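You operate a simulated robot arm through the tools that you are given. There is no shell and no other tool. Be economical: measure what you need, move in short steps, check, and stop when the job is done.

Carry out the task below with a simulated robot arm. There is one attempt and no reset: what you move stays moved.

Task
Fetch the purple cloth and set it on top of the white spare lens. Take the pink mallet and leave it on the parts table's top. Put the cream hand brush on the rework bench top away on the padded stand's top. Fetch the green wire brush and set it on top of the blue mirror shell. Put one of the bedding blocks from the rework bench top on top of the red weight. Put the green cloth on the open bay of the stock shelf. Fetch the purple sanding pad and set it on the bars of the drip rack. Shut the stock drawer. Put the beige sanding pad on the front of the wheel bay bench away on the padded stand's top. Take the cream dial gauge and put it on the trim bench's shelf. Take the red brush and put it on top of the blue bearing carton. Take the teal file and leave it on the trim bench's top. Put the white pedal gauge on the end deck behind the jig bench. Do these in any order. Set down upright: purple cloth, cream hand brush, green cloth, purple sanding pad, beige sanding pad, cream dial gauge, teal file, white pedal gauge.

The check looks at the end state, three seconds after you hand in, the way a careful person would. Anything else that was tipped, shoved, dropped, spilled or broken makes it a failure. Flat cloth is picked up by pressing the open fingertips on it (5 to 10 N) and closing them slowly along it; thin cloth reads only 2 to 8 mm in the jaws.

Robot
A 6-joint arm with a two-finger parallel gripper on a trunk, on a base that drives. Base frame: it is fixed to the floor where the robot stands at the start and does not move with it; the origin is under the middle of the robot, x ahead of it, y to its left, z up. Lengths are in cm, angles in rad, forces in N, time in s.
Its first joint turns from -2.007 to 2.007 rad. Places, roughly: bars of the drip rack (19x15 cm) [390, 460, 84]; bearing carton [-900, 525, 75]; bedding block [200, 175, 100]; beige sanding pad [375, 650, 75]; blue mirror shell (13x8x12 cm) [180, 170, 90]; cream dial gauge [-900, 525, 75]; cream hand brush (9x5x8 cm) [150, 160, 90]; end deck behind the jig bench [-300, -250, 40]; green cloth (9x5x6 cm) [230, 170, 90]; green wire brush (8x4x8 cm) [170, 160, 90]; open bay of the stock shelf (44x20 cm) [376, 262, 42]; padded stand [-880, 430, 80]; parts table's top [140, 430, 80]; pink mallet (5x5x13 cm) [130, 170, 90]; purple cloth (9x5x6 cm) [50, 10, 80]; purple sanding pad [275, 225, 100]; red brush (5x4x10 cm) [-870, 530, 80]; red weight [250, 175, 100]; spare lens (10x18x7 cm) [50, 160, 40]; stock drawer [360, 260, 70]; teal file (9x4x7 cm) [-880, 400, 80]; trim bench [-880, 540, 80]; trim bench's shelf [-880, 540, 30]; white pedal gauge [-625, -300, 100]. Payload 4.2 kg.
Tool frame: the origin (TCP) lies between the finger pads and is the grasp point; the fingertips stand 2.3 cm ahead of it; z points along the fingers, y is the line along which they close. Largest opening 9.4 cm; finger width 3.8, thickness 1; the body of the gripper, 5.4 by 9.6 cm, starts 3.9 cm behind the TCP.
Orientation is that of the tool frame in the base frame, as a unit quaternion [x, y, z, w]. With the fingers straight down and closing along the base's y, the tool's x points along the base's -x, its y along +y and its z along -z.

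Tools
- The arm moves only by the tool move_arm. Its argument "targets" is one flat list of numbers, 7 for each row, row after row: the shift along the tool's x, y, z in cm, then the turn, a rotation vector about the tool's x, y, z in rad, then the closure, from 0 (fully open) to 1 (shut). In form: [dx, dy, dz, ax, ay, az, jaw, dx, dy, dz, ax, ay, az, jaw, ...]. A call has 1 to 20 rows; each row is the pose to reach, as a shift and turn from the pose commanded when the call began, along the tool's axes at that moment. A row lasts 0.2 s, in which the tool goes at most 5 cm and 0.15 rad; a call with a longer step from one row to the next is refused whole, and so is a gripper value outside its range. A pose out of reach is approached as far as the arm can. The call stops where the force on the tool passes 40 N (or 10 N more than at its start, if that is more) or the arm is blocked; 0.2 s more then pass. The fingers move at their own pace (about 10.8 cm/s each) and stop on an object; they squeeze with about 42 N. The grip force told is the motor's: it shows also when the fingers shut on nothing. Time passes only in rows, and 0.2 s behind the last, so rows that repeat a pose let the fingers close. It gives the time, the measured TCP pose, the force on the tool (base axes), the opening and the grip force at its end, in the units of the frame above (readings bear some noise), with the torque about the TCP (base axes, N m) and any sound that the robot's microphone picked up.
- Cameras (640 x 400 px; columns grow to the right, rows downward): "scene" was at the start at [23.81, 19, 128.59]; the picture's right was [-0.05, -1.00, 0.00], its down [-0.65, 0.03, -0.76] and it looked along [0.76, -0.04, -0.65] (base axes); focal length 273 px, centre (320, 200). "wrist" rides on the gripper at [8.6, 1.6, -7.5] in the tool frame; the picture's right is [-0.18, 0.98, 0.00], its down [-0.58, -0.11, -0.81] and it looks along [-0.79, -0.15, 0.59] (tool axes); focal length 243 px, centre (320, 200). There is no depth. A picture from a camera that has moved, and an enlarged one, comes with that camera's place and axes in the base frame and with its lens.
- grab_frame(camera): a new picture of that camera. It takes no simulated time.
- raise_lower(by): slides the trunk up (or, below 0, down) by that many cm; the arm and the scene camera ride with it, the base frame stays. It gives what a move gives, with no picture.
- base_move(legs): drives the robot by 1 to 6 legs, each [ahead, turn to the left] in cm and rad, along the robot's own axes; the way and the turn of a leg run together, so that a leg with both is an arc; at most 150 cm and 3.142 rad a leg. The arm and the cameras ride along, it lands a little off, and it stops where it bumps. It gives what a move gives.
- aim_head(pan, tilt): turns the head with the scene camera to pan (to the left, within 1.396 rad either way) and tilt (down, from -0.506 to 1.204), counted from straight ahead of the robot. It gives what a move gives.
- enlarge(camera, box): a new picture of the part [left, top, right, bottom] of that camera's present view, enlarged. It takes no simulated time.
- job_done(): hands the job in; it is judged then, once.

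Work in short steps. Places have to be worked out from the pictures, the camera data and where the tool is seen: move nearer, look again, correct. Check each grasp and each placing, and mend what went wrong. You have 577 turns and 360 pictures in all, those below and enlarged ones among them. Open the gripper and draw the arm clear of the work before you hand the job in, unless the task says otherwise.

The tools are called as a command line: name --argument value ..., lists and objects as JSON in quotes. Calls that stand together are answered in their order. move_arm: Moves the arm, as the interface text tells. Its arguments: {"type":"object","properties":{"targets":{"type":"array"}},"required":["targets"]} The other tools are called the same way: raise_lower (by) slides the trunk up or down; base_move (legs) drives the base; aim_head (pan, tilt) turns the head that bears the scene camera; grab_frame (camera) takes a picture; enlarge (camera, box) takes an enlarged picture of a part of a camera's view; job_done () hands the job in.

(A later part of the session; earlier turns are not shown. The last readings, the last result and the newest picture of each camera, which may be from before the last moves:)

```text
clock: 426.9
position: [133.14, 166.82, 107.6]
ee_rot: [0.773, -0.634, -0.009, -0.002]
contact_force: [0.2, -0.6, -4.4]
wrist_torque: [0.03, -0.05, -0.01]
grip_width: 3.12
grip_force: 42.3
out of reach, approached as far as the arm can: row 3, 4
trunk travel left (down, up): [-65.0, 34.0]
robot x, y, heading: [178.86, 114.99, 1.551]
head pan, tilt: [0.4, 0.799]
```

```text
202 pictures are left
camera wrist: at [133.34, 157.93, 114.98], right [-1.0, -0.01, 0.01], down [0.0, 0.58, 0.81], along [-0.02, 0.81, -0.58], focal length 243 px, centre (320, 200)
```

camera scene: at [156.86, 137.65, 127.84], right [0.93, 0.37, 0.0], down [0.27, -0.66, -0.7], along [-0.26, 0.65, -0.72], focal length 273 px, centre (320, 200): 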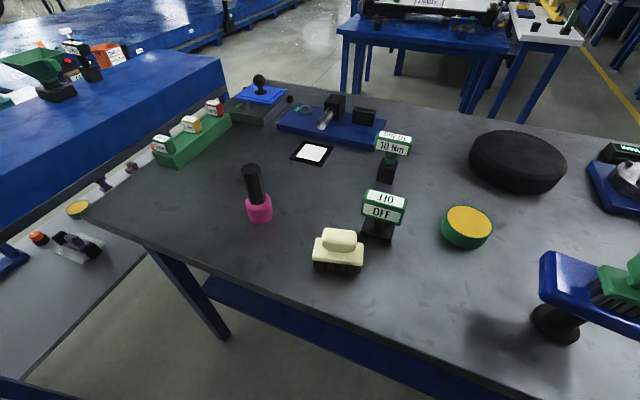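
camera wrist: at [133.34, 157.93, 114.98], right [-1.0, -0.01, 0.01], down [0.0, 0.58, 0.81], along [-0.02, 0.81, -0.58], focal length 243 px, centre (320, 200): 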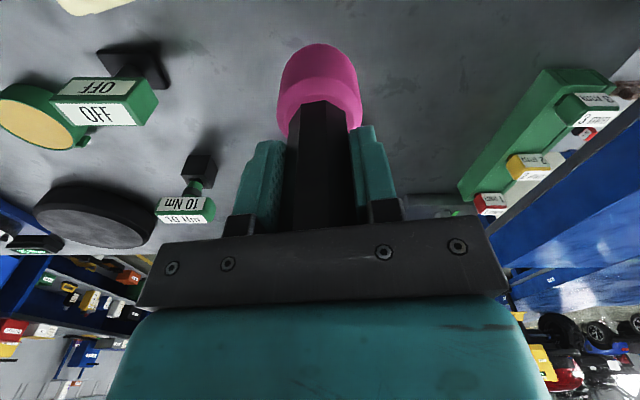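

Mallet held. Raise the trunk 20 for clearance, then bring the arm to the front.

raise_lower --by 20

move_arm --targets '[3, -3, 0, 0, 0, 0, 1, 6, -6, 0, 0, 0, 0, 1, 9, -9, 0, 0, 0, 0, 1, 11, -13, 0, 0, 0, 0, 1, 12, -17.5, 0, 0, 0, 0, 1, 13, -22, 0, 0, 0, 0, 1, 13.5, -26.5, 0, 0, 0, 0, 1, 14, -31, 0, 0, 0, 0, 1, 14, -35.5, 0, 0, 0, 0, 1, 14, -40, 0, 0, 0, 0, 1, 14, -44.5, 0, 0, 0, 0, 1, 14, -49, 0, 0, 0, 0, 1, 14, -53.5, 0, 0, 0, 0, 1, 14, -58, 0, 0, 0, 0, 1]'

```text
clock: 429.1
position: [133.08, 166.85, 127.52]
ee_rot: [0.772, -0.635, -0.009, -0.002]
contact_force: [0.0, 0.7, -5.2]
wrist_torque: [-0.01, 0.02, -0.03]
grip_width: 3.1
grip_force: 42.7
trunk travel left (down, up): [-85.0, 14.0]
robot x, y, heading: [178.76, 114.61, 1.554]
head pan, tilt: [0.4, 0.799]
```

```text
clock: 432.1
position: [192.83, 164.69, 126.59]
ee_rot: [0.773, -0.635, -0.01, -0.003]
contact_force: [-0.9, -0.6, -5.1]
wrist_torque: [0.06, -0.05, -0.04]
grip_width: 3.12
grip_force: 41.9
out of reach, approached as far as the arm can: row 1
trunk travel left (down, up): [-85.0, 14.0]
robot x, y, heading: [179.02, 114.81, 1.554]
head pan, tilt: [0.4, 0.799]
```

Drive out: along +x, then north by the bench end.

base_move --legs '[[0, -1.55], [82, 0], [0, 0.2], [84, 0], [0, 1.37], [58, 0]]'

```text
clock: 451.2
position: [358.09, 236.03, 126.7]
ee_rot: [0.77, -0.638, -0.01, -0.002]
contact_force: [-0.5, -0.2, -4.4]
wrist_torque: [0.0, 0.03, -0.02]
grip_width: 3.09
grip_force: 42.2
trunk travel left (down, up): [-85.0, 14.0]
robot x, y, heading: [343.79, 186.34, 1.546]
head pan, tilt: [0.4, 0.799]
```

base_move --legs '[[0, 0.355], [105, 0], [0, 1.24], [90, 0]]'

aim_head --pan -0.6 --tilt 0.5

grab_frame --camera "scene"

```text
clock: 465.1
position: [170.44, 306.07, 126.74]
ee_rot: [0.996, 0.084, -0.007, 0.005]
contact_force: [-0.5, -0.3, -3.9]
wrist_torque: [-0.02, -0.03, 0.04]
grip_width: 3.11
grip_force: 42.0
trunk travel left (down, up): [-85.0, 14.0]
robot x, y, heading: [220.47, 291.11, 3.097]
head pan, tilt: [0.4, 0.799]
```

```text
clock: 466.4
position: [170.57, 306.09, 126.63]
ee_rot: [0.996, 0.083, -0.008, 0.005]
contact_force: [-1.0, 0.3, -4.3]
wrist_torque: [0.01, -0.01, 0.03]
grip_width: 3.1
grip_force: 42.2
trunk travel left (down, up): [-85.0, 14.0]
robot x, y, heading: [220.48, 291.23, 3.096]
head pan, tilt: [-0.6, 0.499]
```

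```text
201 pictures are left
camera scene: at [196.95, 277.55, 150.43], right [0.6, 0.8, 0.0], down [0.38, -0.29, -0.88], along [-0.7, 0.53, -0.48], focal length 273 px, centre (320, 200)
```

scene: 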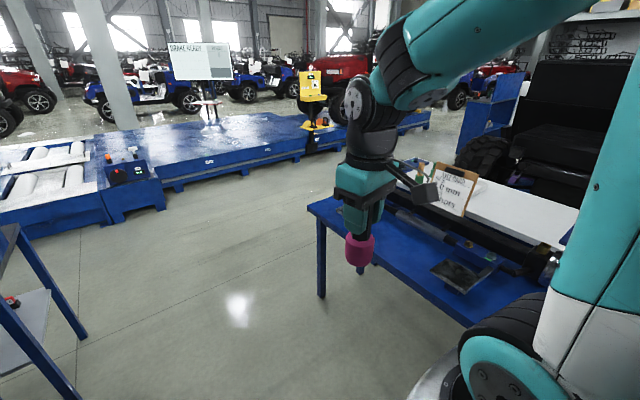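

Turn right to face the tables (+y) and look.

base_move --legs '[[35, 0], [0, -1.526]]'

aim_head --pan 0.2 --tilt 0.55

grab_frame --camera "scene"

```text
clock: 472.4
position: [198.02, 342.6, 126.69]
ee_rot: [0.779, -0.627, -0.009, -0.001]
contact_force: [-0.7, 0.3, -3.7]
wrist_torque: [-0.01, -0.01, -0.02]
grip_width: 3.07
grip_force: 42.3
trunk travel left (down, up): [-85.0, 14.0]
robot x, y, heading: [185.39, 292.55, 1.572]
head pan, tilt: [-0.6, 0.499]
```

```text
clock: 473.5
position: [198.0, 342.69, 126.75]
ee_rot: [0.779, -0.627, -0.009, 0.0]
contact_force: [-0.1, 0.4, -5.1]
wrist_torque: [0.0, 0.05, 0.03]
grip_width: 3.1
grip_force: 41.9
trunk travel left (down, up): [-85.0, 14.0]
robot x, y, heading: [185.0, 292.26, 1.569]
head pan, tilt: [0.201, 0.55]
```

```text
200 pictures are left
camera scene: at [164.0, 316.22, 149.97], right [0.98, 0.2, 0.0], down [0.11, -0.51, -0.85], along [-0.17, 0.83, -0.52], focal length 273 px, centre (320, 200)
```

scene: 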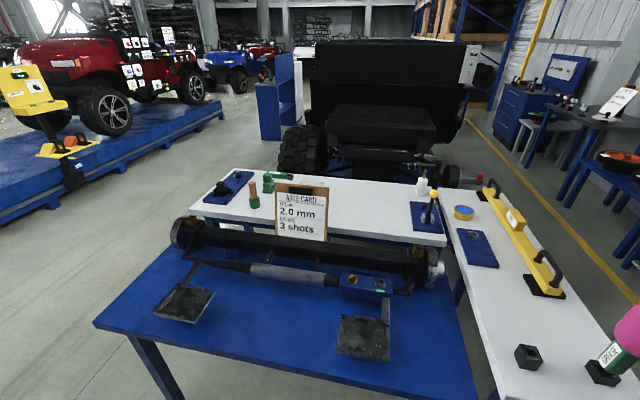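

The parts table is the white-topped one behind (center ≈(146,424)). Its left end is at x≈80, reachable from the aisle. Drive there.

base_move --legs '[[0, 1.572], [150, 0], [8, 0], [0, -1.572], [136, 0], [0, -1.572]]'

aim_head --pan 0.0 --tilt 0.65

grab_frame --camera "scene"

```text
clock: 499.4
position: [83.37, 416.66, 126.69]
ee_rot: [-0.078, 0.997, 0.005, 0.008]
contact_force: [0.4, 0.1, -4.4]
wrist_torque: [-0.05, 0.0, 0.0]
grip_width: 3.1
grip_force: 41.8
trunk travel left (down, up): [-85.0, 14.0]
robot x, y, heading: [33.61, 432.54, -0.062]
head pan, tilt: [0.201, 0.55]
```

```text
clock: 500.1
position: [83.41, 416.6, 126.7]
ee_rot: [-0.077, 0.997, 0.006, 0.008]
contact_force: [-0.2, -0.9, -4.0]
wrist_torque: [-0.03, -0.01, 0.03]
grip_width: 3.1
grip_force: 41.7
trunk travel left (down, up): [-85.0, 14.0]
robot x, y, heading: [34.08, 432.71, -0.058]
head pan, tilt: [0.0, 0.649]
```

```text
199 pictures are left
camera scene: at [59.15, 450.52, 149.09], right [-0.06, -1.0, 0.0], down [-0.6, 0.03, -0.8], along [0.8, -0.05, -0.6], focal length 273 px, centre (320, 200)
```

scene: 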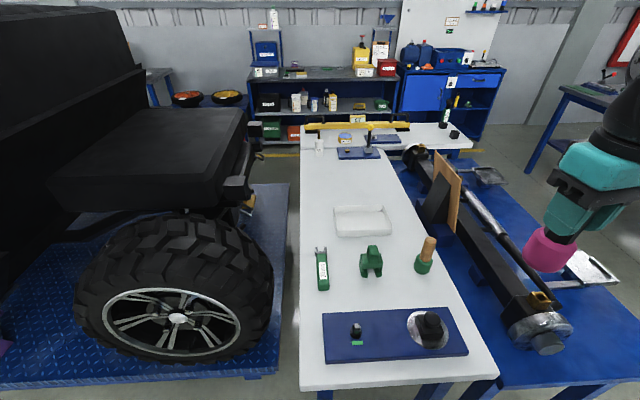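

Free spot ≈(104,427.5) between the blue pad and the green pieces. Drive 10 nearer and position at z≈100.

base_move --legs '[[10, 0.058]]'

grab_frame --camera "scene"

```text
clock: 501.2
position: [94.18, 419.27, 126.63]
ee_rot: [-0.106, 0.994, 0.006, 0.006]
contact_force: [0.2, 0.7, -4.2]
wrist_torque: [-0.03, 0.02, -0.03]
grip_width: 3.1
grip_force: 41.7
trunk travel left (down, up): [-85.0, 14.0]
robot x, y, heading: [43.97, 432.46, -0.006]
head pan, tilt: [0.0, 0.649]
```

```text
198 pictures are left
camera scene: at [67.98, 451.65, 149.1], right [0.0, -1.0, 0.0], down [-0.6, 0.0, -0.8], along [0.8, 0.0, -0.6], focal length 273 px, centre (320, 200)
```

scene: 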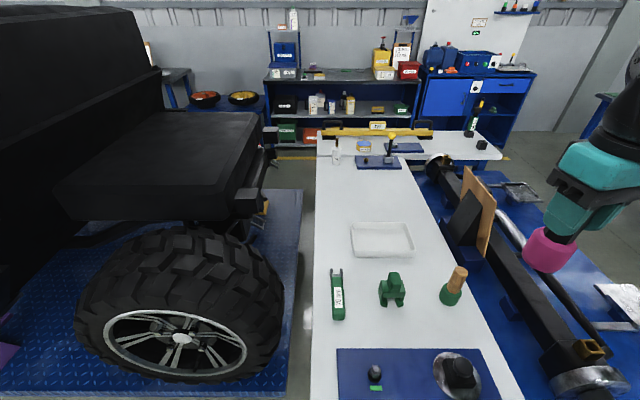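

Move to (105.5,426) and descend to bottom ≈4 cm above the table.

move_arm --targets '[-4, 1.4, 2, 0, 0, 0, 1, -8, 2.8, 4, 0, 0, 0, 1, -12.45, 4.16, 5, 0, 0, 0, 1, -12.45, 4.16, 9.5, 0, 0, 0, 1, -12.45, 4.16, 14, 0, 0, 0, 1, -12.45, 4.16, 18.5, 0, 0, 0, 1, -12.45, 4.16, 23, 0, 0, 0, 1, -12.45, 4.16, 27.5, 0, 0, 0, 1, -12.45, 4.16, 32, 0, 0, 0, 1]'

enlarge --camera "scene" --box '[320, 200, 540, 390]'

grab_frame --camera "wrist"

```text
clock: 503.2
position: [105.96, 426.38, 95.01]
ee_rot: [-0.106, 0.994, 0.005, 0.008]
contact_force: [-0.2, -0.5, -5.0]
wrist_torque: [-0.05, 0.02, 0.04]
grip_width: 3.06
grip_force: 42.5
trunk travel left (down, up): [-85.0, 14.0]
robot x, y, heading: [43.97, 432.01, 0.003]
head pan, tilt: [0.0, 0.649]
```

```text
2.11 times, centred on (430, 295) of scene
camera zoom: at [67.95, 451.66, 149.11], right [0.0, -1.0, 0.0], down [-0.6, 0.0, -0.8], along [0.8, 0.0, -0.6], focal length 575 px, centre (88, 0)
```

zoom: 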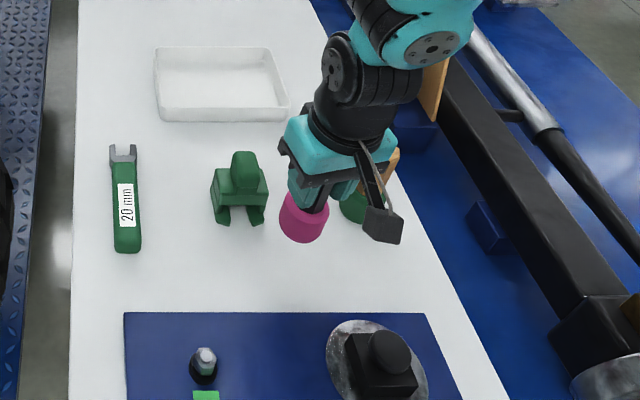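

```text
196 pictures are left
camera wrist: at [97.03, 426.1, 102.36], right [-0.03, 1.0, 0.01], down [0.58, 0.01, 0.81], along [0.81, 0.03, -0.58], focal length 243 px, centre (320, 200)
```

wrist: 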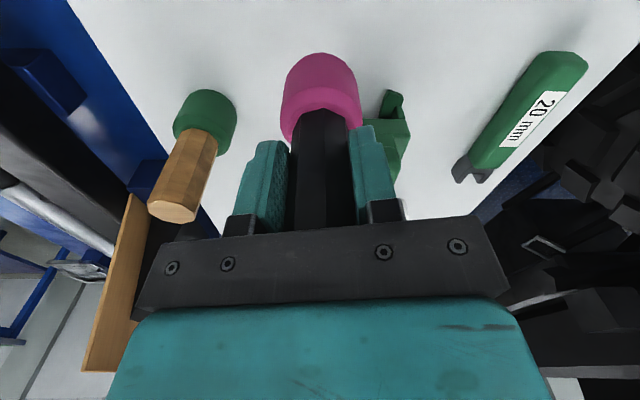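

Clear around. Lower until contact.

move_arm --targets '[1, 0, 2, 0, 0, 0, 1, 1, 0, 4, 0, 0, 0, 1, 1, 0, 5, 0, 0, 0, 1, 1, 0, 5.7, 0, 0, 0, 1, 1, 0, 6.4, 0, 0, 0, 1, 1, 0, 7.1, 0, 0, 0, 1]'

enlarge --camera "scene" --box '[320, 200, 540, 390]'

```text
clock: 504.4
position: [105.06, 426.39, 89.11]
ee_rot: [-0.106, 0.994, 0.006, 0.01]
contact_force: [-10.0, 0.8, 30.3]
wrist_torque: [-0.45, 0.23, -0.13]
grip_width: 3.07
grip_force: 41.9
trunk travel left (down, up): [-85.0, 14.0]
robot x, y, heading: [44.17, 432.13, -0.003]
head pan, tilt: [0.0, 0.649]
stopped in row 5: the force on the tool passed its limit (the readings are from after the stop); the commanded pose is now the measured one
```

```text
2.11 times, centred on (430, 295) of scene
camera zoom: at [67.81, 451.68, 149.17], right [0.0, -1.0, 0.0], down [-0.6, 0.0, -0.8], along [0.8, 0.0, -0.6], focal length 575 px, centre (88, 0)
```

zoom: 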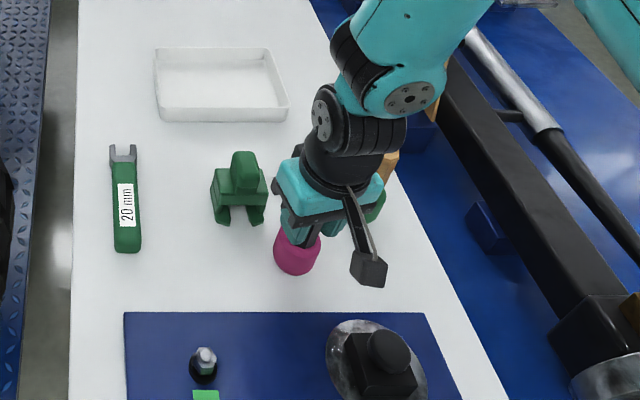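

Contact with the table top. Release gently, rise straight up.

move_arm --targets '[0, 0, -0.1, 0, 0, 0, 0.8, 0, 0, -0.1, 0, 0, 0, 0.4, 0, 0, -0.1, 0, 0, 0, 0.3, 0, 0, -0.1, 0, 0, 0, 0.3, 0, 0, -4, 0, 0, 0, 0.3, 0, 0, -8, 0, 0, 0, 0.3, 0, 0, -12, 0, 0, 0, 0.3, 0, 0, -16, 0, 0, 0, 0.3]'

enlarge --camera "scene" --box '[320, 200, 540, 390]'

```text
clock: 506.2
position: [104.81, 426.04, 105.02]
ee_rot: [-0.106, 0.994, 0.006, 0.009]
contact_force: [-0.1, -0.3, 0.3]
wrist_torque: [-0.02, 0.02, 0.04]
grip_width: 6.56
grip_force: 0.1
trunk travel left (down, up): [-85.0, 14.0]
robot x, y, heading: [43.95, 432.38, 0.004]
head pan, tilt: [0.0, 0.649]
```

```text
2.11 times, centred on (430, 295) of scene
camera zoom: at [68.03, 451.66, 149.08], right [0.0, -1.0, 0.0], down [-0.6, 0.0, -0.8], along [0.8, 0.0, -0.6], focal length 575 px, centre (88, 0)
```

zoom: 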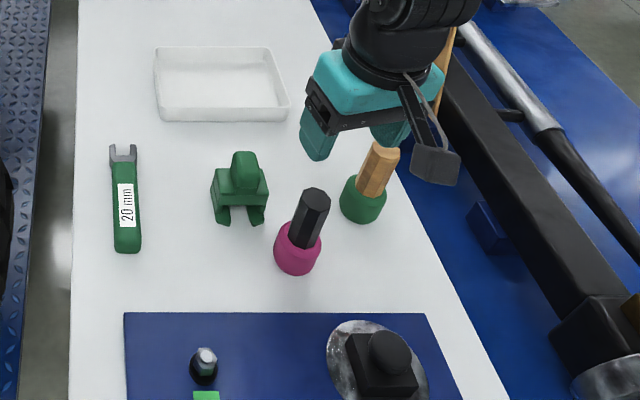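

Mallet placed. Next the cream hand brush: pull the arm in and drive back around the bench.

move_arm --targets '[4, 0, -4, 0, 0, 0, 0, 8, 0, -7, 0, 0, 0, 0, 12, 0, -7, 0, 0, 0, 0, 16, 0, -7, 0, 0, 0, 0]'

base_move --legs '[[-16, 0], [0, -1.57], [147, 0], [0, 1.57], [140, 0], [140, 0]]'

```text
refused: row 1 steps farther than a row can; nothing moved
```

```text
clock: 535.1
position: [370.34, 273.39, 104.96]
ee_rot: [-0.084, 0.996, 0.005, 0.009]
contact_force: [-0.7, 0.7, -0.4]
wrist_torque: [0.0, 0.02, -0.03]
grip_width: 6.6
grip_force: 0.0
trunk travel left (down, up): [-85.0, 14.0]
robot x, y, heading: [309.46, 282.19, -0.047]
head pan, tilt: [0.0, 0.649]
```

The arm pull was refused but nothing was hit. Now pull it in (steps ≤5).

move_arm --targets '[3, 0, -3.5, 0, 0, 0, 0, 6, 0, -7, 0, 0, 0, 0, 10, 0, -7, 0, 0, 0, 0, 14, 0, -7, 0, 0, 0, 0, 17, 0, -7, 0, 0, 0, 0]'

grab_frame --camera "scene"

```text
clock: 536.3
position: [358.33, 270.84, 112.37]
ee_rot: [-0.085, 0.996, 0.005, 0.009]
contact_force: [0.8, -0.3, 0.1]
wrist_torque: [0.01, 0.04, 0.02]
grip_width: 9.4
grip_force: 0.0
out of reach, approached as far as the arm can: row 4, 5
trunk travel left (down, up): [-85.0, 14.0]
robot x, y, heading: [309.53, 282.09, -0.04]
head pan, tilt: [0.0, 0.649]
```

```text
193 pictures are left
camera scene: at [334.51, 300.69, 149.08], right [-0.04, -1.0, 0.0], down [-0.6, 0.03, -0.8], along [0.8, -0.03, -0.6], focal length 273 px, centre (320, 200)
```

scene: 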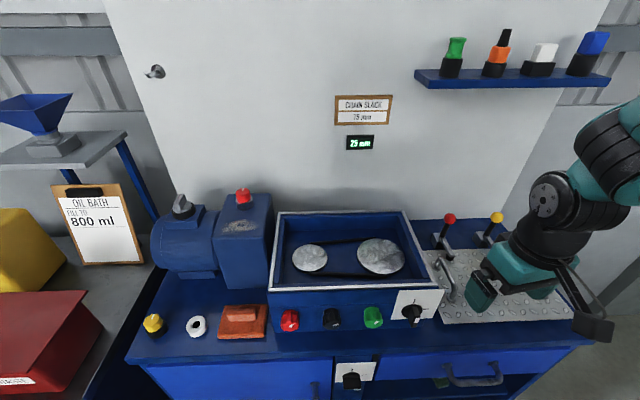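

base_move --legs '[[0, -1.098], [100, 0], [0, -0.43], [54, 0], [0, -1.38], [95, 0]]'

```text
clock: 556.2
position: [211.2, 110.17, 112.37]
ee_rot: [0.973, 0.23, -0.009, 0.006]
contact_force: [-0.2, 0.3, 0.6]
wrist_torque: [0.02, 0.0, 0.01]
grip_width: 9.39
grip_force: 0.0
trunk travel left (down, up): [-85.0, 14.0]
robot x, y, heading: [260.94, 113.21, -2.891]
head pan, tilt: [0.0, 0.649]
```

base_move --legs '[[0, -0.25], [82, 0], [0, -1.57]]'

raise_lower --by -20

aim_head --pan 0.4 --tilt 0.8

enlarge --camera "scene" --box '[220, 120, 480, 330]'

```text
clock: 565.1
position: [188.79, 163.63, 112.37]
ee_rot: [0.78, -0.625, -0.011, -0.002]
contact_force: [-0.2, 0.2, -0.3]
wrist_torque: [0.01, 0.02, 0.05]
grip_width: 9.39
grip_force: 0.1
trunk travel left (down, up): [-85.0, 14.0]
robot x, y, heading: [179.6, 114.45, 1.578]
head pan, tilt: [0.0, 0.649]
```

```text
clock: 566.1
position: [188.76, 163.56, 105.86]
ee_rot: [0.782, -0.624, -0.015, -0.002]
contact_force: [4.3, -6.4, 30.8]
wrist_torque: [-0.43, 1.37, 0.32]
grip_width: 9.29
grip_force: 0.0
trunk travel left (down, up): [-78.2, 20.8]
robot x, y, heading: [179.71, 114.36, 1.575]
head pan, tilt: [0.0, 0.649]
stopped: the force on the tool passed its limit (the readings are from after the stop); the commanded pose is now the measured one
```

```text
clock: 567.0
position: [188.73, 163.63, 105.79]
ee_rot: [0.78, -0.625, -0.016, -0.003]
contact_force: [4.7, -6.7, 40.6]
wrist_torque: [-0.44, 1.87, 0.31]
grip_width: 9.32
grip_force: 0.1
trunk travel left (down, up): [-78.2, 20.8]
robot x, y, heading: [180.09, 113.92, 1.58]
head pan, tilt: [0.4, 0.799]
```

```text
1.90 times, centred on (350, 225) of scene
camera zoom: at [157.08, 136.59, 141.06], right [0.92, 0.4, 0.0], down [0.28, -0.66, -0.7], along [-0.28, 0.64, -0.72], focal length 520 px, centre (263, 152)
```

zoom: 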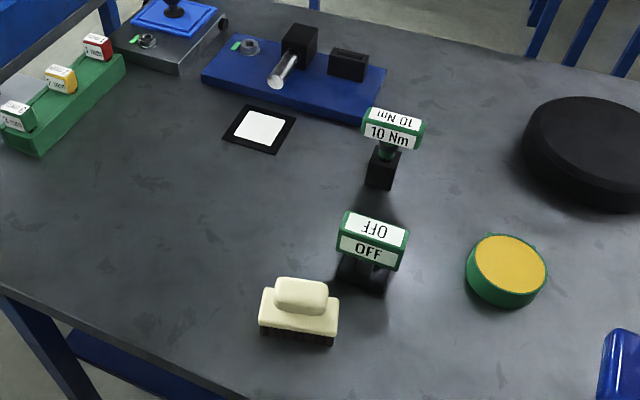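

I lowered the gripper onto the wire brush on the mirror shell. Raise immediately and inspect.

raise_lower --by 10

aim_head --pan -0.2 --tilt 0.8

enlarge --camera "scene" --box '[240, 100, 500, 330]'

grab_frame --camera "wrist"

```text
clock: 568.3
position: [188.6, 163.7, 115.77]
ee_rot: [0.781, -0.625, -0.015, -0.002]
contact_force: [0.1, 0.2, -0.6]
wrist_torque: [0.0, 0.0, -0.02]
grip_width: 9.41
grip_force: 0.1
trunk travel left (down, up): [-88.2, 10.8]
robot x, y, heading: [179.65, 114.11, 1.578]
head pan, tilt: [0.4, 0.799]
```

```text
clock: 569.3
position: [188.48, 163.51, 115.74]
ee_rot: [0.781, -0.625, -0.015, -0.002]
contact_force: [0.4, 0.1, 0.4]
wrist_torque: [0.0, -0.01, -0.01]
grip_width: 9.43
grip_force: 0.0
trunk travel left (down, up): [-88.2, 10.8]
robot x, y, heading: [179.41, 114.43, 1.581]
head pan, tilt: [-0.201, 0.799]
```

```text
1.74 times, centred on (370, 215) of scene
camera zoom: at [161.8, 137.24, 151.01], right [0.98, -0.19, 0.0], down [-0.14, -0.7, -0.7], along [0.13, 0.68, -0.72], focal length 475 px, centre (233, 174)
```

zoom: 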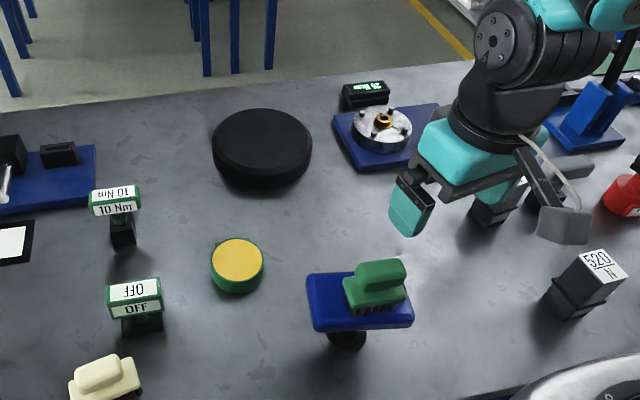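

```text
190 pictures are left
camera wrist: at [189.11, 154.72, 123.03], right [-1.0, -0.04, 0.02], down [-0.01, 0.57, 0.82], along [-0.04, 0.82, -0.57], focal length 243 px, centre (320, 200)
```

wrist: 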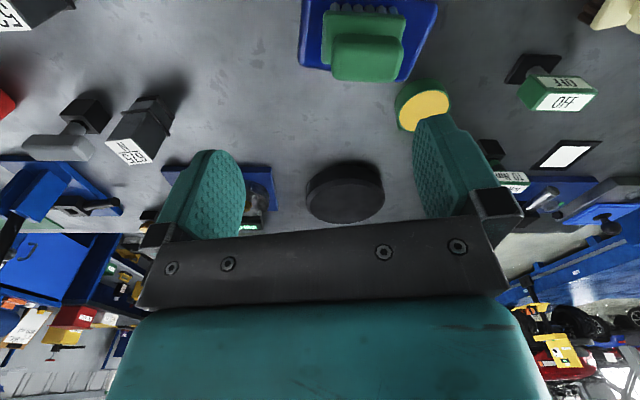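

Brush and shell are still in order. Now the cream brush: handle top ≈(150,162.5,93). Move over it, staying high, then descend.

move_arm --targets '[-0.9, 4.7, 0, 0, 0, 0, 0, -1.9, 9.4, 0, 0, 0, 0, 0, -2.8, 14.2, 0, 0, 0, -0.06, 0, -3.7, 18.9, 0, 0, 0, -0.06, 0, -4.7, 23.6, 0, 0, 0, -0.06, 0, -5.6, 28.3, 0, 0, 0, -0.06, 0, -6.6, 33, 0, 0, 0, -0.06, 0, -7.5, 37.8, 0, 0, 0, -0.06, 0, -7.5, 37.8, 4.5, 0, 0, -0.06, 0, -7.5, 37.8, 9, 0, 0, -0.06, 0, -7.5, 37.8, 12.5, 0, 0, -0.06, 0]'

aim_head --pan 0.4 --tilt 0.8

grab_frame --camera "wrist"

enlarge --camera "scene" --box '[220, 120, 480, 330]'

```text
clock: 571.7
position: [149.78, 162.9, 103.93]
ee_rot: [0.8, -0.6, -0.014, -0.003]
contact_force: [1.0, 0.0, 0.9]
wrist_torque: [-0.01, -0.01, -0.01]
grip_width: 9.4
grip_force: 0.0
trunk travel left (down, up): [-88.2, 10.8]
robot x, y, heading: [179.97, 114.51, 1.574]
head pan, tilt: [-0.201, 0.799]
```

```text
clock: 572.7
position: [149.92, 163.11, 103.99]
ee_rot: [0.8, -0.6, -0.014, -0.003]
contact_force: [-0.2, -0.7, -0.2]
wrist_torque: [0.01, 0.01, -0.01]
grip_width: 9.44
grip_force: 0.1
trunk travel left (down, up): [-88.2, 10.8]
robot x, y, heading: [179.51, 114.41, 1.584]
head pan, tilt: [0.4, 0.799]
```

```text
189 pictures are left
camera wrist: at [150.9, 154.09, 111.19], right [-1.0, -0.1, 0.02], down [-0.04, 0.57, 0.82], along [-0.09, 0.81, -0.57], focal length 243 px, centre (320, 200)
```

wrist: 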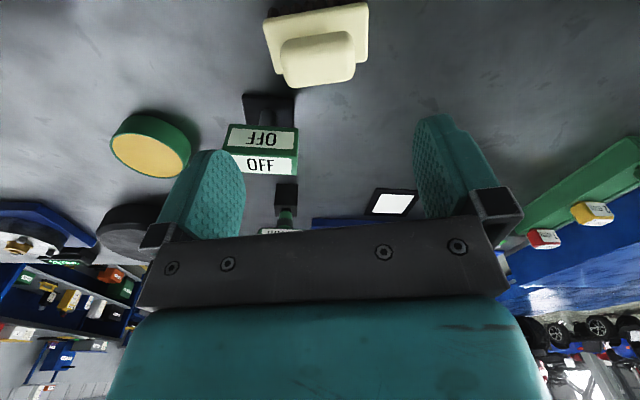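

```text
1.90 times, centred on (350, 225) of scene
camera zoom: at [157.06, 136.73, 151.01], right [0.92, 0.4, 0.0], down [0.28, -0.66, -0.7], along [-0.28, 0.64, -0.72], focal length 520 px, centre (263, 152)
```

zoom: 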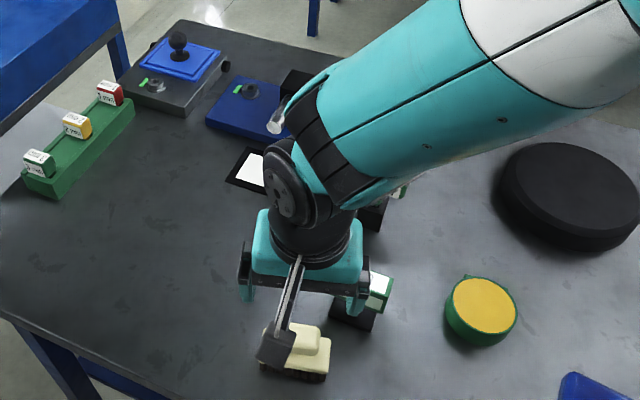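

Aligned. Descend to z≈92 and close on the handle.

move_arm --targets '[0, 0, 4.5, 0, 0, 0, 0, 0, 0, 9, 0, 0, 0, 0, 0, 0, 11.8, 0, 0, 0, 0, 0, 0, 11.8, 0, 0, 0, 0.4, 0, 0, 11.8, 0, 0, 0, 1, 0, 0, 11.8, 0, 0, 0, 1]'

grab_frame --camera "wrist"

```text
clock: 574.1
position: [149.62, 163.07, 92.23]
ee_rot: [0.799, -0.601, -0.014, -0.002]
contact_force: [0.0, 0.0, 0.2]
wrist_torque: [0.03, -0.09, -0.02]
grip_width: 5.64
grip_force: 42.4
trunk travel left (down, up): [-88.2, 10.8]
robot x, y, heading: [179.69, 114.63, 1.581]
head pan, tilt: [0.4, 0.799]
```

```text
187 pictures are left
camera wrist: at [150.67, 154.2, 99.55], right [-1.0, -0.1, 0.02], down [-0.04, 0.57, 0.82], along [-0.09, 0.81, -0.57], focal length 243 px, centre (320, 200)
```

wrist: 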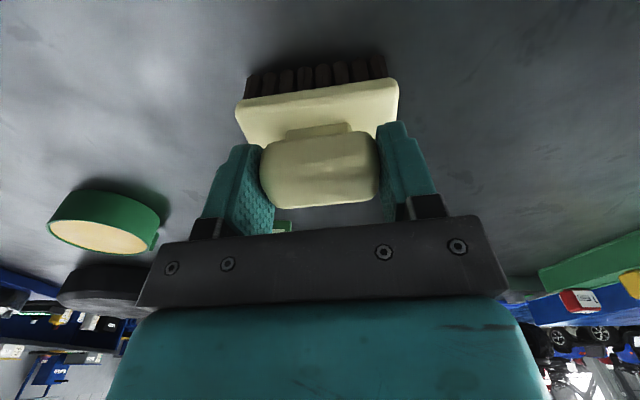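

Gripped (5.6 cm). Lift with arm and trunk, then bring it in front of the robot, passing short of the mirror shell.

move_arm --targets '[0, 0, -4, 0, 0, 0, 1, 0, 0, -8, 0, 0, 0, 1, 0, 0, -10, 0, 0, 0, 1]'

raise_lower --by 10.5

move_arm --targets '[4, -2, 0, 0, 0, 0, 1, 8, -4.2, 0, 0, 0, 0, 1, 12, -6.5, 0, 0, 0, 0, 1, 15.5, -8.6, 0, 0, 0, 0, 1, 18.6, -10.3, 0, 0, 0, 0, 1, 19.3, -15, 0, 0, 0, 0, 1, 20, -19.8, 0, 0, 0, 0, 1, 20.7, -24.6, 0, 0, 0, 0, 1, 21.4, -29.4, 0, 0, 0, 0, 1, 22.2, -34.2, 0, 0, 0, 0, 1, 23, -39, 0, 0, 0, 0, 1]'

grab_frame --camera "wrist"

```text
clock: 574.9
position: [149.94, 163.05, 102.33]
ee_rot: [0.8, -0.6, -0.014, -0.003]
contact_force: [0.4, 0.0, -1.6]
wrist_torque: [-0.02, 0.02, -0.03]
grip_width: 5.62
grip_force: 42.2
trunk travel left (down, up): [-88.2, 10.8]
robot x, y, heading: [179.72, 114.84, 1.578]
head pan, tilt: [0.4, 0.799]
```

```text
clock: 576.3
position: [149.81, 162.94, 112.6]
ee_rot: [0.8, -0.6, -0.013, -0.001]
contact_force: [-0.7, 0.8, -1.4]
wrist_torque: [0.0, -0.01, -0.01]
grip_width: 5.59
grip_force: 41.8
trunk travel left (down, up): [-98.7, 0.3]
robot x, y, heading: [180.04, 114.46, 1.575]
head pan, tilt: [0.4, 0.799]
```

```text
clock: 578.7
position: [195.62, 158.86, 107.21]
ee_rot: [0.8, -0.6, -0.014, -0.003]
contact_force: [-1.2, 0.5, -1.6]
wrist_torque: [-0.06, -0.06, 0.01]
grip_width: 5.55
grip_force: 42.9
out of reach, approached as far as the arm can: row 6, 7, 8, 9, 10, 11
trunk travel left (down, up): [-98.7, 0.3]
robot x, y, heading: [179.74, 114.25, 1.576]
head pan, tilt: [0.4, 0.799]
```

```text
186 pictures are left
camera wrist: at [196.66, 149.92, 114.51], right [-0.99, -0.1, 0.02], down [-0.04, 0.57, 0.82], along [-0.09, 0.81, -0.57], focal length 243 px, centre (320, 200)
```

wrist: 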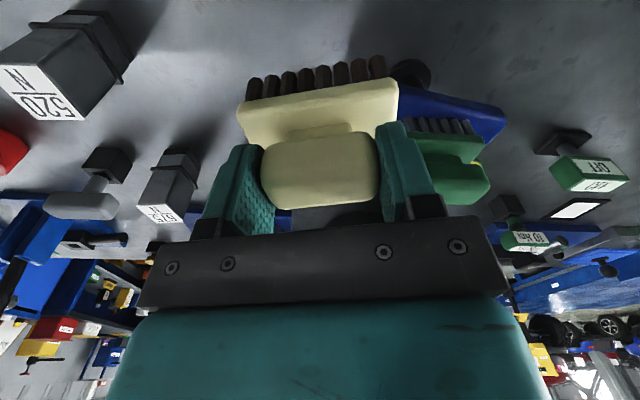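

Held. Drive out around the bench and back to the west aisle.

base_move --legs '[[0, -1.55], [82, 0], [0, 0.2], [84, 0], [0, 1.37], [58, 0]]'

base_move --legs '[[0, 0.355], [105, 0], [0, 1.24], [120, 0], [120, 0], [110, 0]]'

aim_head --pan 0.0 --tilt 0.15

grab_frame --camera "scene"

aim_head --pan 1.0 --tilt 0.15

grab_frame --camera "scene"

```text
clock: 598.1
position: [366.65, 231.58, 107.24]
ee_rot: [0.782, -0.623, -0.014, -0.002]
contact_force: [0.1, 0.4, -1.3]
wrist_torque: [-0.01, 0.02, 0.0]
grip_width: 5.59
grip_force: 42.0
trunk travel left (down, up): [-98.7, 0.3]
robot x, y, heading: [348.27, 187.72, 1.529]
head pan, tilt: [0.4, 0.799]
```

```text
clock: 602.2
position: [336.17, 280.04, 107.81]
ee_rot: [0.885, -0.46, -0.052, -0.052]
contact_force: [4.4, -10.0, 1.0]
wrist_torque: [0.4, 0.25, -0.02]
grip_width: 5.56
grip_force: 42.0
trunk travel left (down, up): [-98.7, 0.3]
robot x, y, heading: [333.53, 233.98, 1.868]
head pan, tilt: [0.4, 0.799]
stopped in leg 2: the robot was blocked; the commanded pose is now the measured one
```

```text
clock: 603.2
position: [334.55, 281.58, 107.38]
ee_rot: [0.889, -0.454, -0.039, -0.036]
contact_force: [-0.2, -0.7, -0.9]
wrist_torque: [0.02, 0.01, 0.01]
grip_width: 5.53
grip_force: 42.2
trunk travel left (down, up): [-98.7, 0.3]
robot x, y, heading: [333.71, 234.56, 1.866]
head pan, tilt: [0.0, 0.15]
```

```text
185 pictures are left
camera scene: at [307.82, 251.93, 167.35], right [0.96, 0.3, 0.0], down [0.04, -0.14, -0.99], along [-0.29, 0.94, -0.15], focal length 273 px, centre (320, 200)
```

scene: 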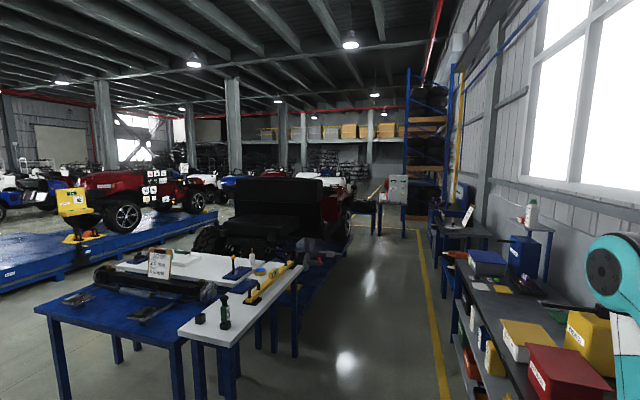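

```text
clock: 604.5
position: [334.55, 281.53, 107.42]
ee_rot: [0.89, -0.453, -0.038, -0.035]
contact_force: [0.2, -0.6, -1.6]
wrist_torque: [0.0, 0.02, 0.0]
grip_width: 5.57
grip_force: 42.4
trunk travel left (down, up): [-98.7, 0.3]
robot x, y, heading: [333.63, 234.33, 1.87]
head pan, tilt: [1.0, 0.15]
```

```text
184 pictures are left
camera scene: at [301.61, 245.65, 167.35], right [0.27, 0.96, 0.0], down [0.14, -0.04, -0.99], along [-0.95, 0.27, -0.15], focal length 273 px, centre (320, 200)
```

scene: 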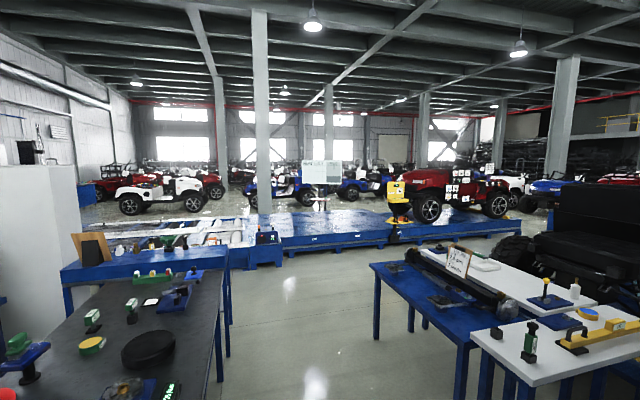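

The base brushed the cabinet corner. Back up 20 and take a more leftward line.

base_move --legs '[[-20, 0], [0, 0.22], [80, 0]]'

```text
clock: 606.0
position: [337.88, 267.49, 107.01]
ee_rot: [0.893, -0.448, -0.032, -0.028]
contact_force: [0.0, -1.2, 0.6]
wrist_torque: [0.06, 0.0, 0.04]
grip_width: 5.55
grip_force: 42.2
trunk travel left (down, up): [-98.7, 0.3]
robot x, y, heading: [337.41, 220.11, 1.951]
head pan, tilt: [1.0, 0.15]
stopped in leg 1: the robot was blocked; the commanded pose is now the measured one
```

aim_head --pan -1.2 --tilt 0.7

grab_frame --camera "scene"

aim_head --pan 1.39 --tilt 0.9

grab_frame --camera "scene"

```text
clock: 608.0
position: [338.03, 267.73, 106.83]
ee_rot: [0.893, -0.447, -0.033, -0.027]
contact_force: [-0.4, -0.3, -1.0]
wrist_torque: [-0.03, -0.01, -0.05]
grip_width: 5.54
grip_force: 42.0
trunk travel left (down, up): [-98.7, 0.3]
robot x, y, heading: [337.87, 220.4, 1.95]
head pan, tilt: [-1.201, 0.7]
```

```text
183 pictures are left
camera scene: at [320.36, 232.71, 162.34], right [0.68, -0.73, 0.0], down [-0.47, -0.44, -0.76], along [0.56, 0.52, -0.64], focal length 273 px, centre (320, 200)
```

scene: 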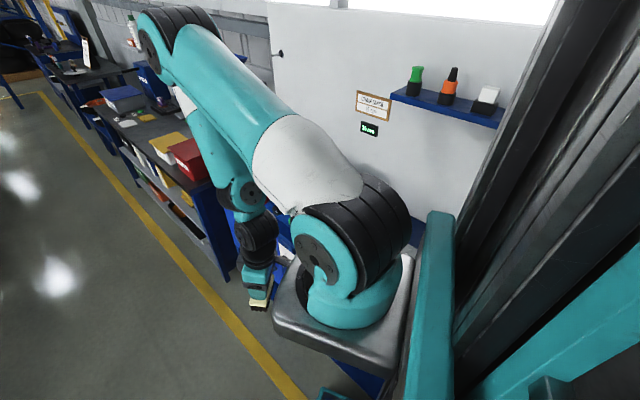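

```text
clock: 610.4
position: [338.03, 267.7, 106.83]
ee_rot: [0.893, -0.448, -0.032, -0.027]
contact_force: [0.1, 0.3, -1.1]
wrist_torque: [0.0, 0.02, -0.02]
grip_width: 5.54
grip_force: 41.9
trunk travel left (down, up): [-98.7, 0.3]
robot x, y, heading: [337.75, 220.1, 1.95]
head pan, tilt: [1.389, 0.901]
```

```text
182 pictures are left
camera scene: at [306.73, 225.46, 160.72], right [-0.2, 0.98, 0.0], down [0.77, 0.15, -0.62], along [-0.61, -0.12, -0.78], focal length 273 px, centre (320, 200)
```

scene: 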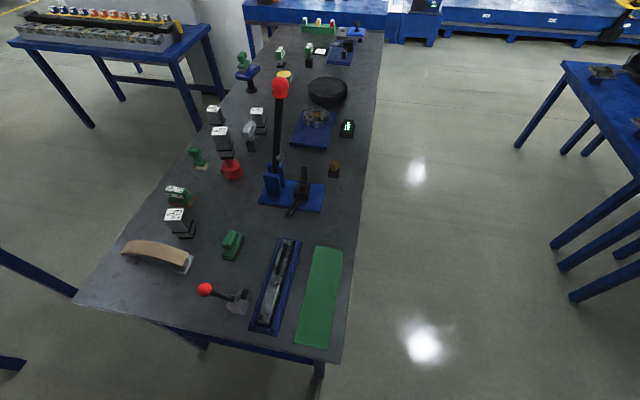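

The cabinet corner is ~30 cm to my right. Rotate slightly left and creep forward.

base_move --legs '[[0, 0.17], [30, 0]]'

```text
clock: 613.1
position: [314.71, 292.26, 106.87]
ee_rot: [0.928, -0.371, -0.036, -0.023]
contact_force: [0.0, -2.1, -0.5]
wrist_torque: [0.11, 0.0, 0.05]
grip_width: 5.56
grip_force: 41.7
trunk travel left (down, up): [-98.7, 0.3]
robot x, y, heading: [322.57, 245.23, 2.12]
head pan, tilt: [1.389, 0.901]
```

base_move --legs '[[46, 0], [0, 1.02], [120, 0], [120, 0], [100, 0]]'

aim_head --pan 0.3 --tilt 0.2

grab_frame --camera "scene"

aim_head --pan 1.2 --tilt 0.2

grab_frame --camera "scene"

```text
clock: 634.7
position: [-87.89, 303.51, 106.85]
ee_rot: [0.99, 0.134, -0.041, -0.003]
contact_force: [-0.9, -0.4, -0.4]
wrist_torque: [0.04, 0.0, 0.03]
grip_width: 5.55
grip_force: 42.5
trunk travel left (down, up): [-98.7, 0.3]
robot x, y, heading: [-43.65, 285.89, -3.133]
head pan, tilt: [1.389, 0.901]
```

```text
clock: 636.0
position: [-87.77, 303.57, 106.77]
ee_rot: [0.99, 0.134, -0.041, -0.003]
contact_force: [-0.3, -0.6, -1.6]
wrist_torque: [-0.01, 0.0, 0.04]
grip_width: 5.52
grip_force: 42.2
trunk travel left (down, up): [-98.7, 0.3]
robot x, y, heading: [-43.6, 286.13, -3.139]
head pan, tilt: [0.3, 0.201]
```

```text
181 pictures are left
camera scene: at [-67.46, 263.44, 166.87], right [-0.3, 0.95, 0.0], down [0.19, 0.06, -0.98], along [-0.93, -0.3, -0.2], focal length 273 px, centre (320, 200)
```

scene: 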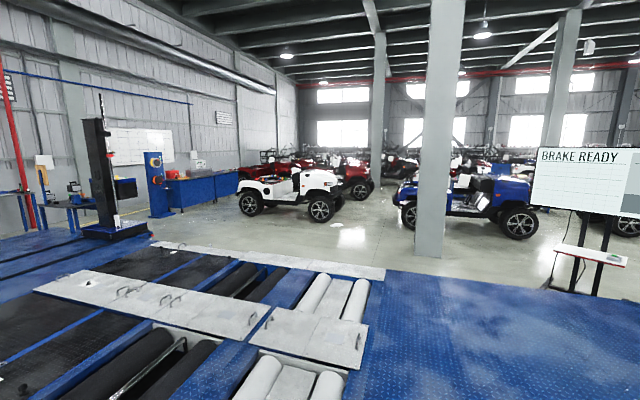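

```text
clock: 637.2
position: [-87.95, 303.46, 106.93]
ee_rot: [0.99, 0.133, -0.042, -0.003]
contact_force: [-0.7, 0.2, -1.0]
wrist_torque: [-0.01, -0.01, 0.02]
grip_width: 5.57
grip_force: 42.5
trunk travel left (down, up): [-98.7, 0.3]
robot x, y, heading: [-43.55, 285.86, -3.136]
head pan, tilt: [1.201, 0.201]
```

```text
180 pictures are left
camera scene: at [-61.9, 257.55, 166.88], right [-0.93, 0.36, 0.0], down [0.07, 0.19, -0.98], along [-0.35, -0.92, -0.2], focal length 273 px, centre (320, 200)
```

scene: 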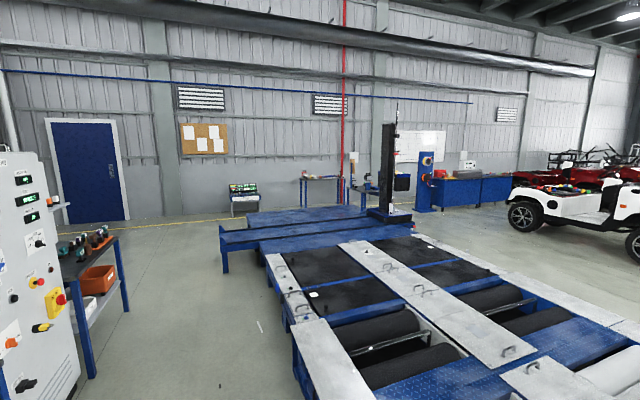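

aim_head --pan -0.1 --tilt 0.15

grab_frame --camera "scene"

enlarge --camera "scene" --box '[200, 100, 520, 260]'

```text
clock: 638.7
position: [-87.78, 303.55, 106.72]
ee_rot: [0.99, 0.133, -0.042, -0.003]
contact_force: [0.0, -0.6, -1.1]
wrist_torque: [-0.01, -0.02, 0.0]
grip_width: 5.57
grip_force: 41.7
trunk travel left (down, up): [-98.7, 0.3]
robot x, y, heading: [-43.45, 286.0, -3.133]
head pan, tilt: [-0.099, 0.15]
```

```text
179 pictures are left
camera scene: at [-67.8, 267.12, 167.35], right [0.09, 1.0, 0.0], down [0.15, -0.01, -0.99], along [-0.98, 0.09, -0.15], focal length 273 px, centre (320, 200)
```

scene: 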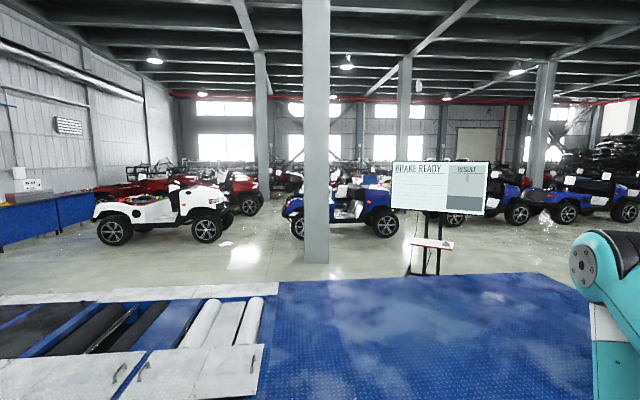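

```text
2.00 times, centred on (360, 180) of scene
camera zoom: at [-67.8, 267.12, 167.35], right [0.09, 1.0, 0.0], down [0.15, -0.01, -0.99], along [-0.98, 0.09, -0.15], focal length 546 px, centre (240, 240)
```

zoom: 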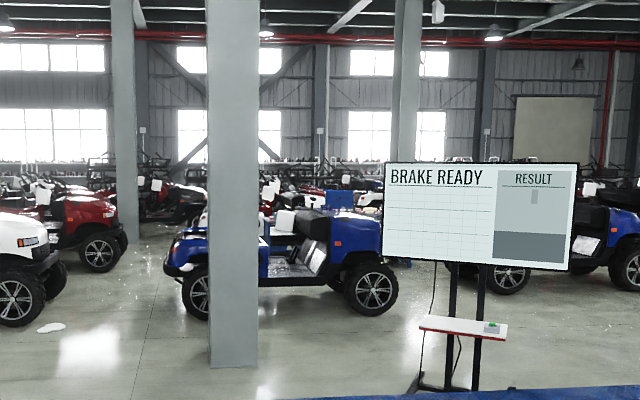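

I'll go around the deck's north end. Drive north 300 along the aisle and look.

base_move --legs '[[0, -1.57], [150, 0], [150, 0]]'

aim_head --pan 0.5 --tilt 0.2

grab_frame --camera "scene"

```text
clock: 657.1
position: [-29.47, 632.85, 106.8]
ee_rot: [0.798, -0.601, -0.028, -0.032]
contact_force: [-0.8, -0.3, -1.0]
wrist_torque: [0.0, -0.01, 0.0]
grip_width: 5.56
grip_force: 42.0
trunk travel left (down, up): [-98.7, 0.3]
robot x, y, heading: [-46.21, 588.37, 1.589]
head pan, tilt: [-0.099, 0.15]
```

```text
clock: 658.1
position: [-29.39, 632.74, 106.86]
ee_rot: [0.798, -0.601, -0.028, -0.031]
contact_force: [0.0, 0.5, -0.8]
wrist_torque: [0.0, 0.01, 0.01]
grip_width: 5.56
grip_force: 41.7
trunk travel left (down, up): [-98.7, 0.3]
robot x, y, heading: [-46.2, 588.63, 1.589]
head pan, tilt: [0.499, 0.201]
```

```text
177 pictures are left
camera scene: at [-70.69, 611.18, 166.88], right [0.87, 0.49, 0.0], down [0.1, -0.17, -0.98], along [-0.48, 0.85, -0.2], focal length 273 px, centre (320, 200)
```

scene: 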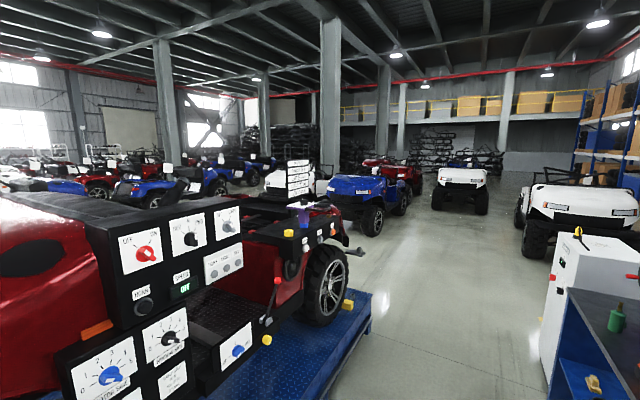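

Continue north 170 and look again.

base_move --legs '[[120, 0.03], [60, 0]]'

aim_head --pan 0.7 --tilt 0.35

grab_frame --camera "scene"

aim_head --pan -0.3 --tilt 0.4

grab_frame --camera "scene"

```text
clock: 667.3
position: [-36.74, 815.1, 106.91]
ee_rot: [0.805, -0.591, -0.028, -0.031]
contact_force: [-0.1, -0.4, -1.2]
wrist_torque: [0.02, 0.01, -0.02]
grip_width: 5.56
grip_force: 42.3
trunk travel left (down, up): [-98.7, 0.3]
robot x, y, heading: [-52.6, 770.25, 1.612]
head pan, tilt: [0.499, 0.201]
```

```text
clock: 668.0
position: [-36.68, 814.96, 106.7]
ee_rot: [0.805, -0.591, -0.029, -0.031]
contact_force: [0.5, 0.1, -2.2]
wrist_torque: [-0.02, 0.0, 0.0]
grip_width: 5.56
grip_force: 42.6
trunk travel left (down, up): [-98.7, 0.3]
robot x, y, heading: [-52.41, 770.16, 1.608]
head pan, tilt: [0.7, 0.351]
```

```text
176 pictures are left
camera scene: at [-78.94, 791.28, 165.48], right [0.74, 0.68, 0.0], down [0.23, -0.25, -0.94], along [-0.63, 0.69, -0.34], focal length 273 px, centre (320, 200)
```

scene: 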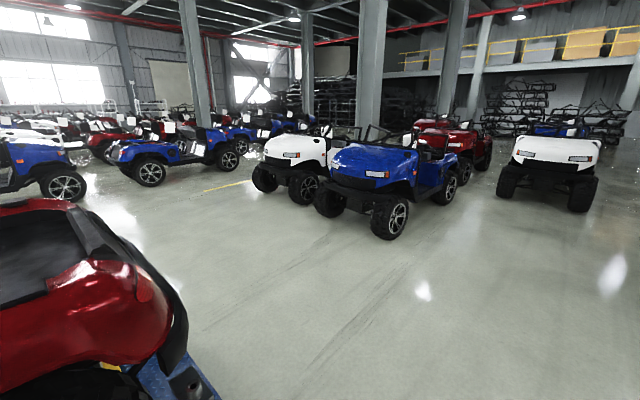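

```text
clock: 669.3
position: [-36.76, 814.93, 106.84]
ee_rot: [0.805, -0.591, -0.028, -0.032]
contact_force: [-0.1, -0.2, -0.8]
wrist_torque: [0.0, 0.02, -0.01]
grip_width: 5.56
grip_force: 42.6
trunk travel left (down, up): [-98.7, 0.3]
robot x, y, heading: [-52.65, 769.99, 1.614]
head pan, tilt: [-0.3, 0.4]
```

```text
175 pictures are left
camera scene: at [-70.3, 793.36, 165.02], right [0.97, -0.25, 0.0], down [-0.1, -0.38, -0.92], along [0.23, 0.89, -0.39], focal length 273 px, centre (320, 200)
```

scene: 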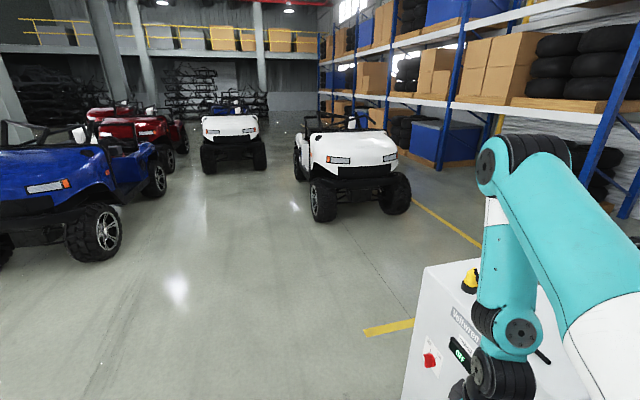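

Drive 130 north past the deck end, turn west and look.

base_move --legs '[[130, -0.0], [0, 1.53]]'

aim_head --pan 0.3 --tilt 0.2

grab_frame --camera "scene"

```text
clock: 679.6
position: [-105.24, 916.85, 106.75]
ee_rot: [0.987, 0.152, -0.042, -0.002]
contact_force: [0.4, 0.5, -0.6]
wrist_torque: [-0.01, -0.01, 0.0]
grip_width: 5.56
grip_force: 42.3
trunk travel left (down, up): [-98.7, 0.3]
robot x, y, heading: [-60.34, 901.03, -3.1]
head pan, tilt: [-0.3, 0.4]
```

```text
clock: 680.6
position: [-105.26, 916.85, 106.77]
ee_rot: [0.987, 0.153, -0.042, -0.002]
contact_force: [0.1, -0.5, -1.1]
wrist_torque: [-0.02, -0.04, -0.02]
grip_width: 5.54
grip_force: 41.6
trunk travel left (down, up): [-98.7, 0.3]
robot x, y, heading: [-60.39, 900.87, -3.097]
head pan, tilt: [0.3, 0.201]
```

```text
174 pictures are left
camera scene: at [-83.27, 877.62, 166.87], right [-0.34, 0.94, 0.0], down [0.19, 0.07, -0.98], along [-0.92, -0.33, -0.2], focal length 273 px, centre (320, 200)
```

scene: 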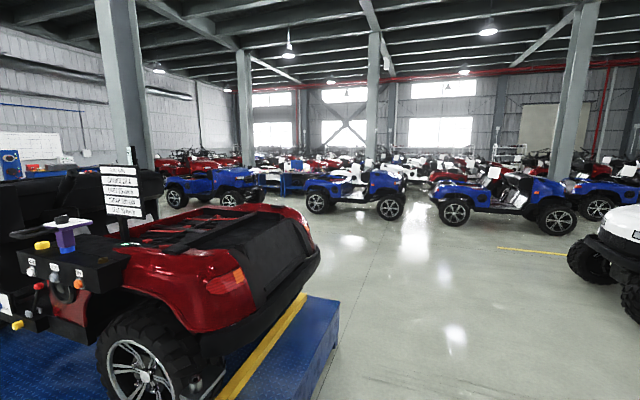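

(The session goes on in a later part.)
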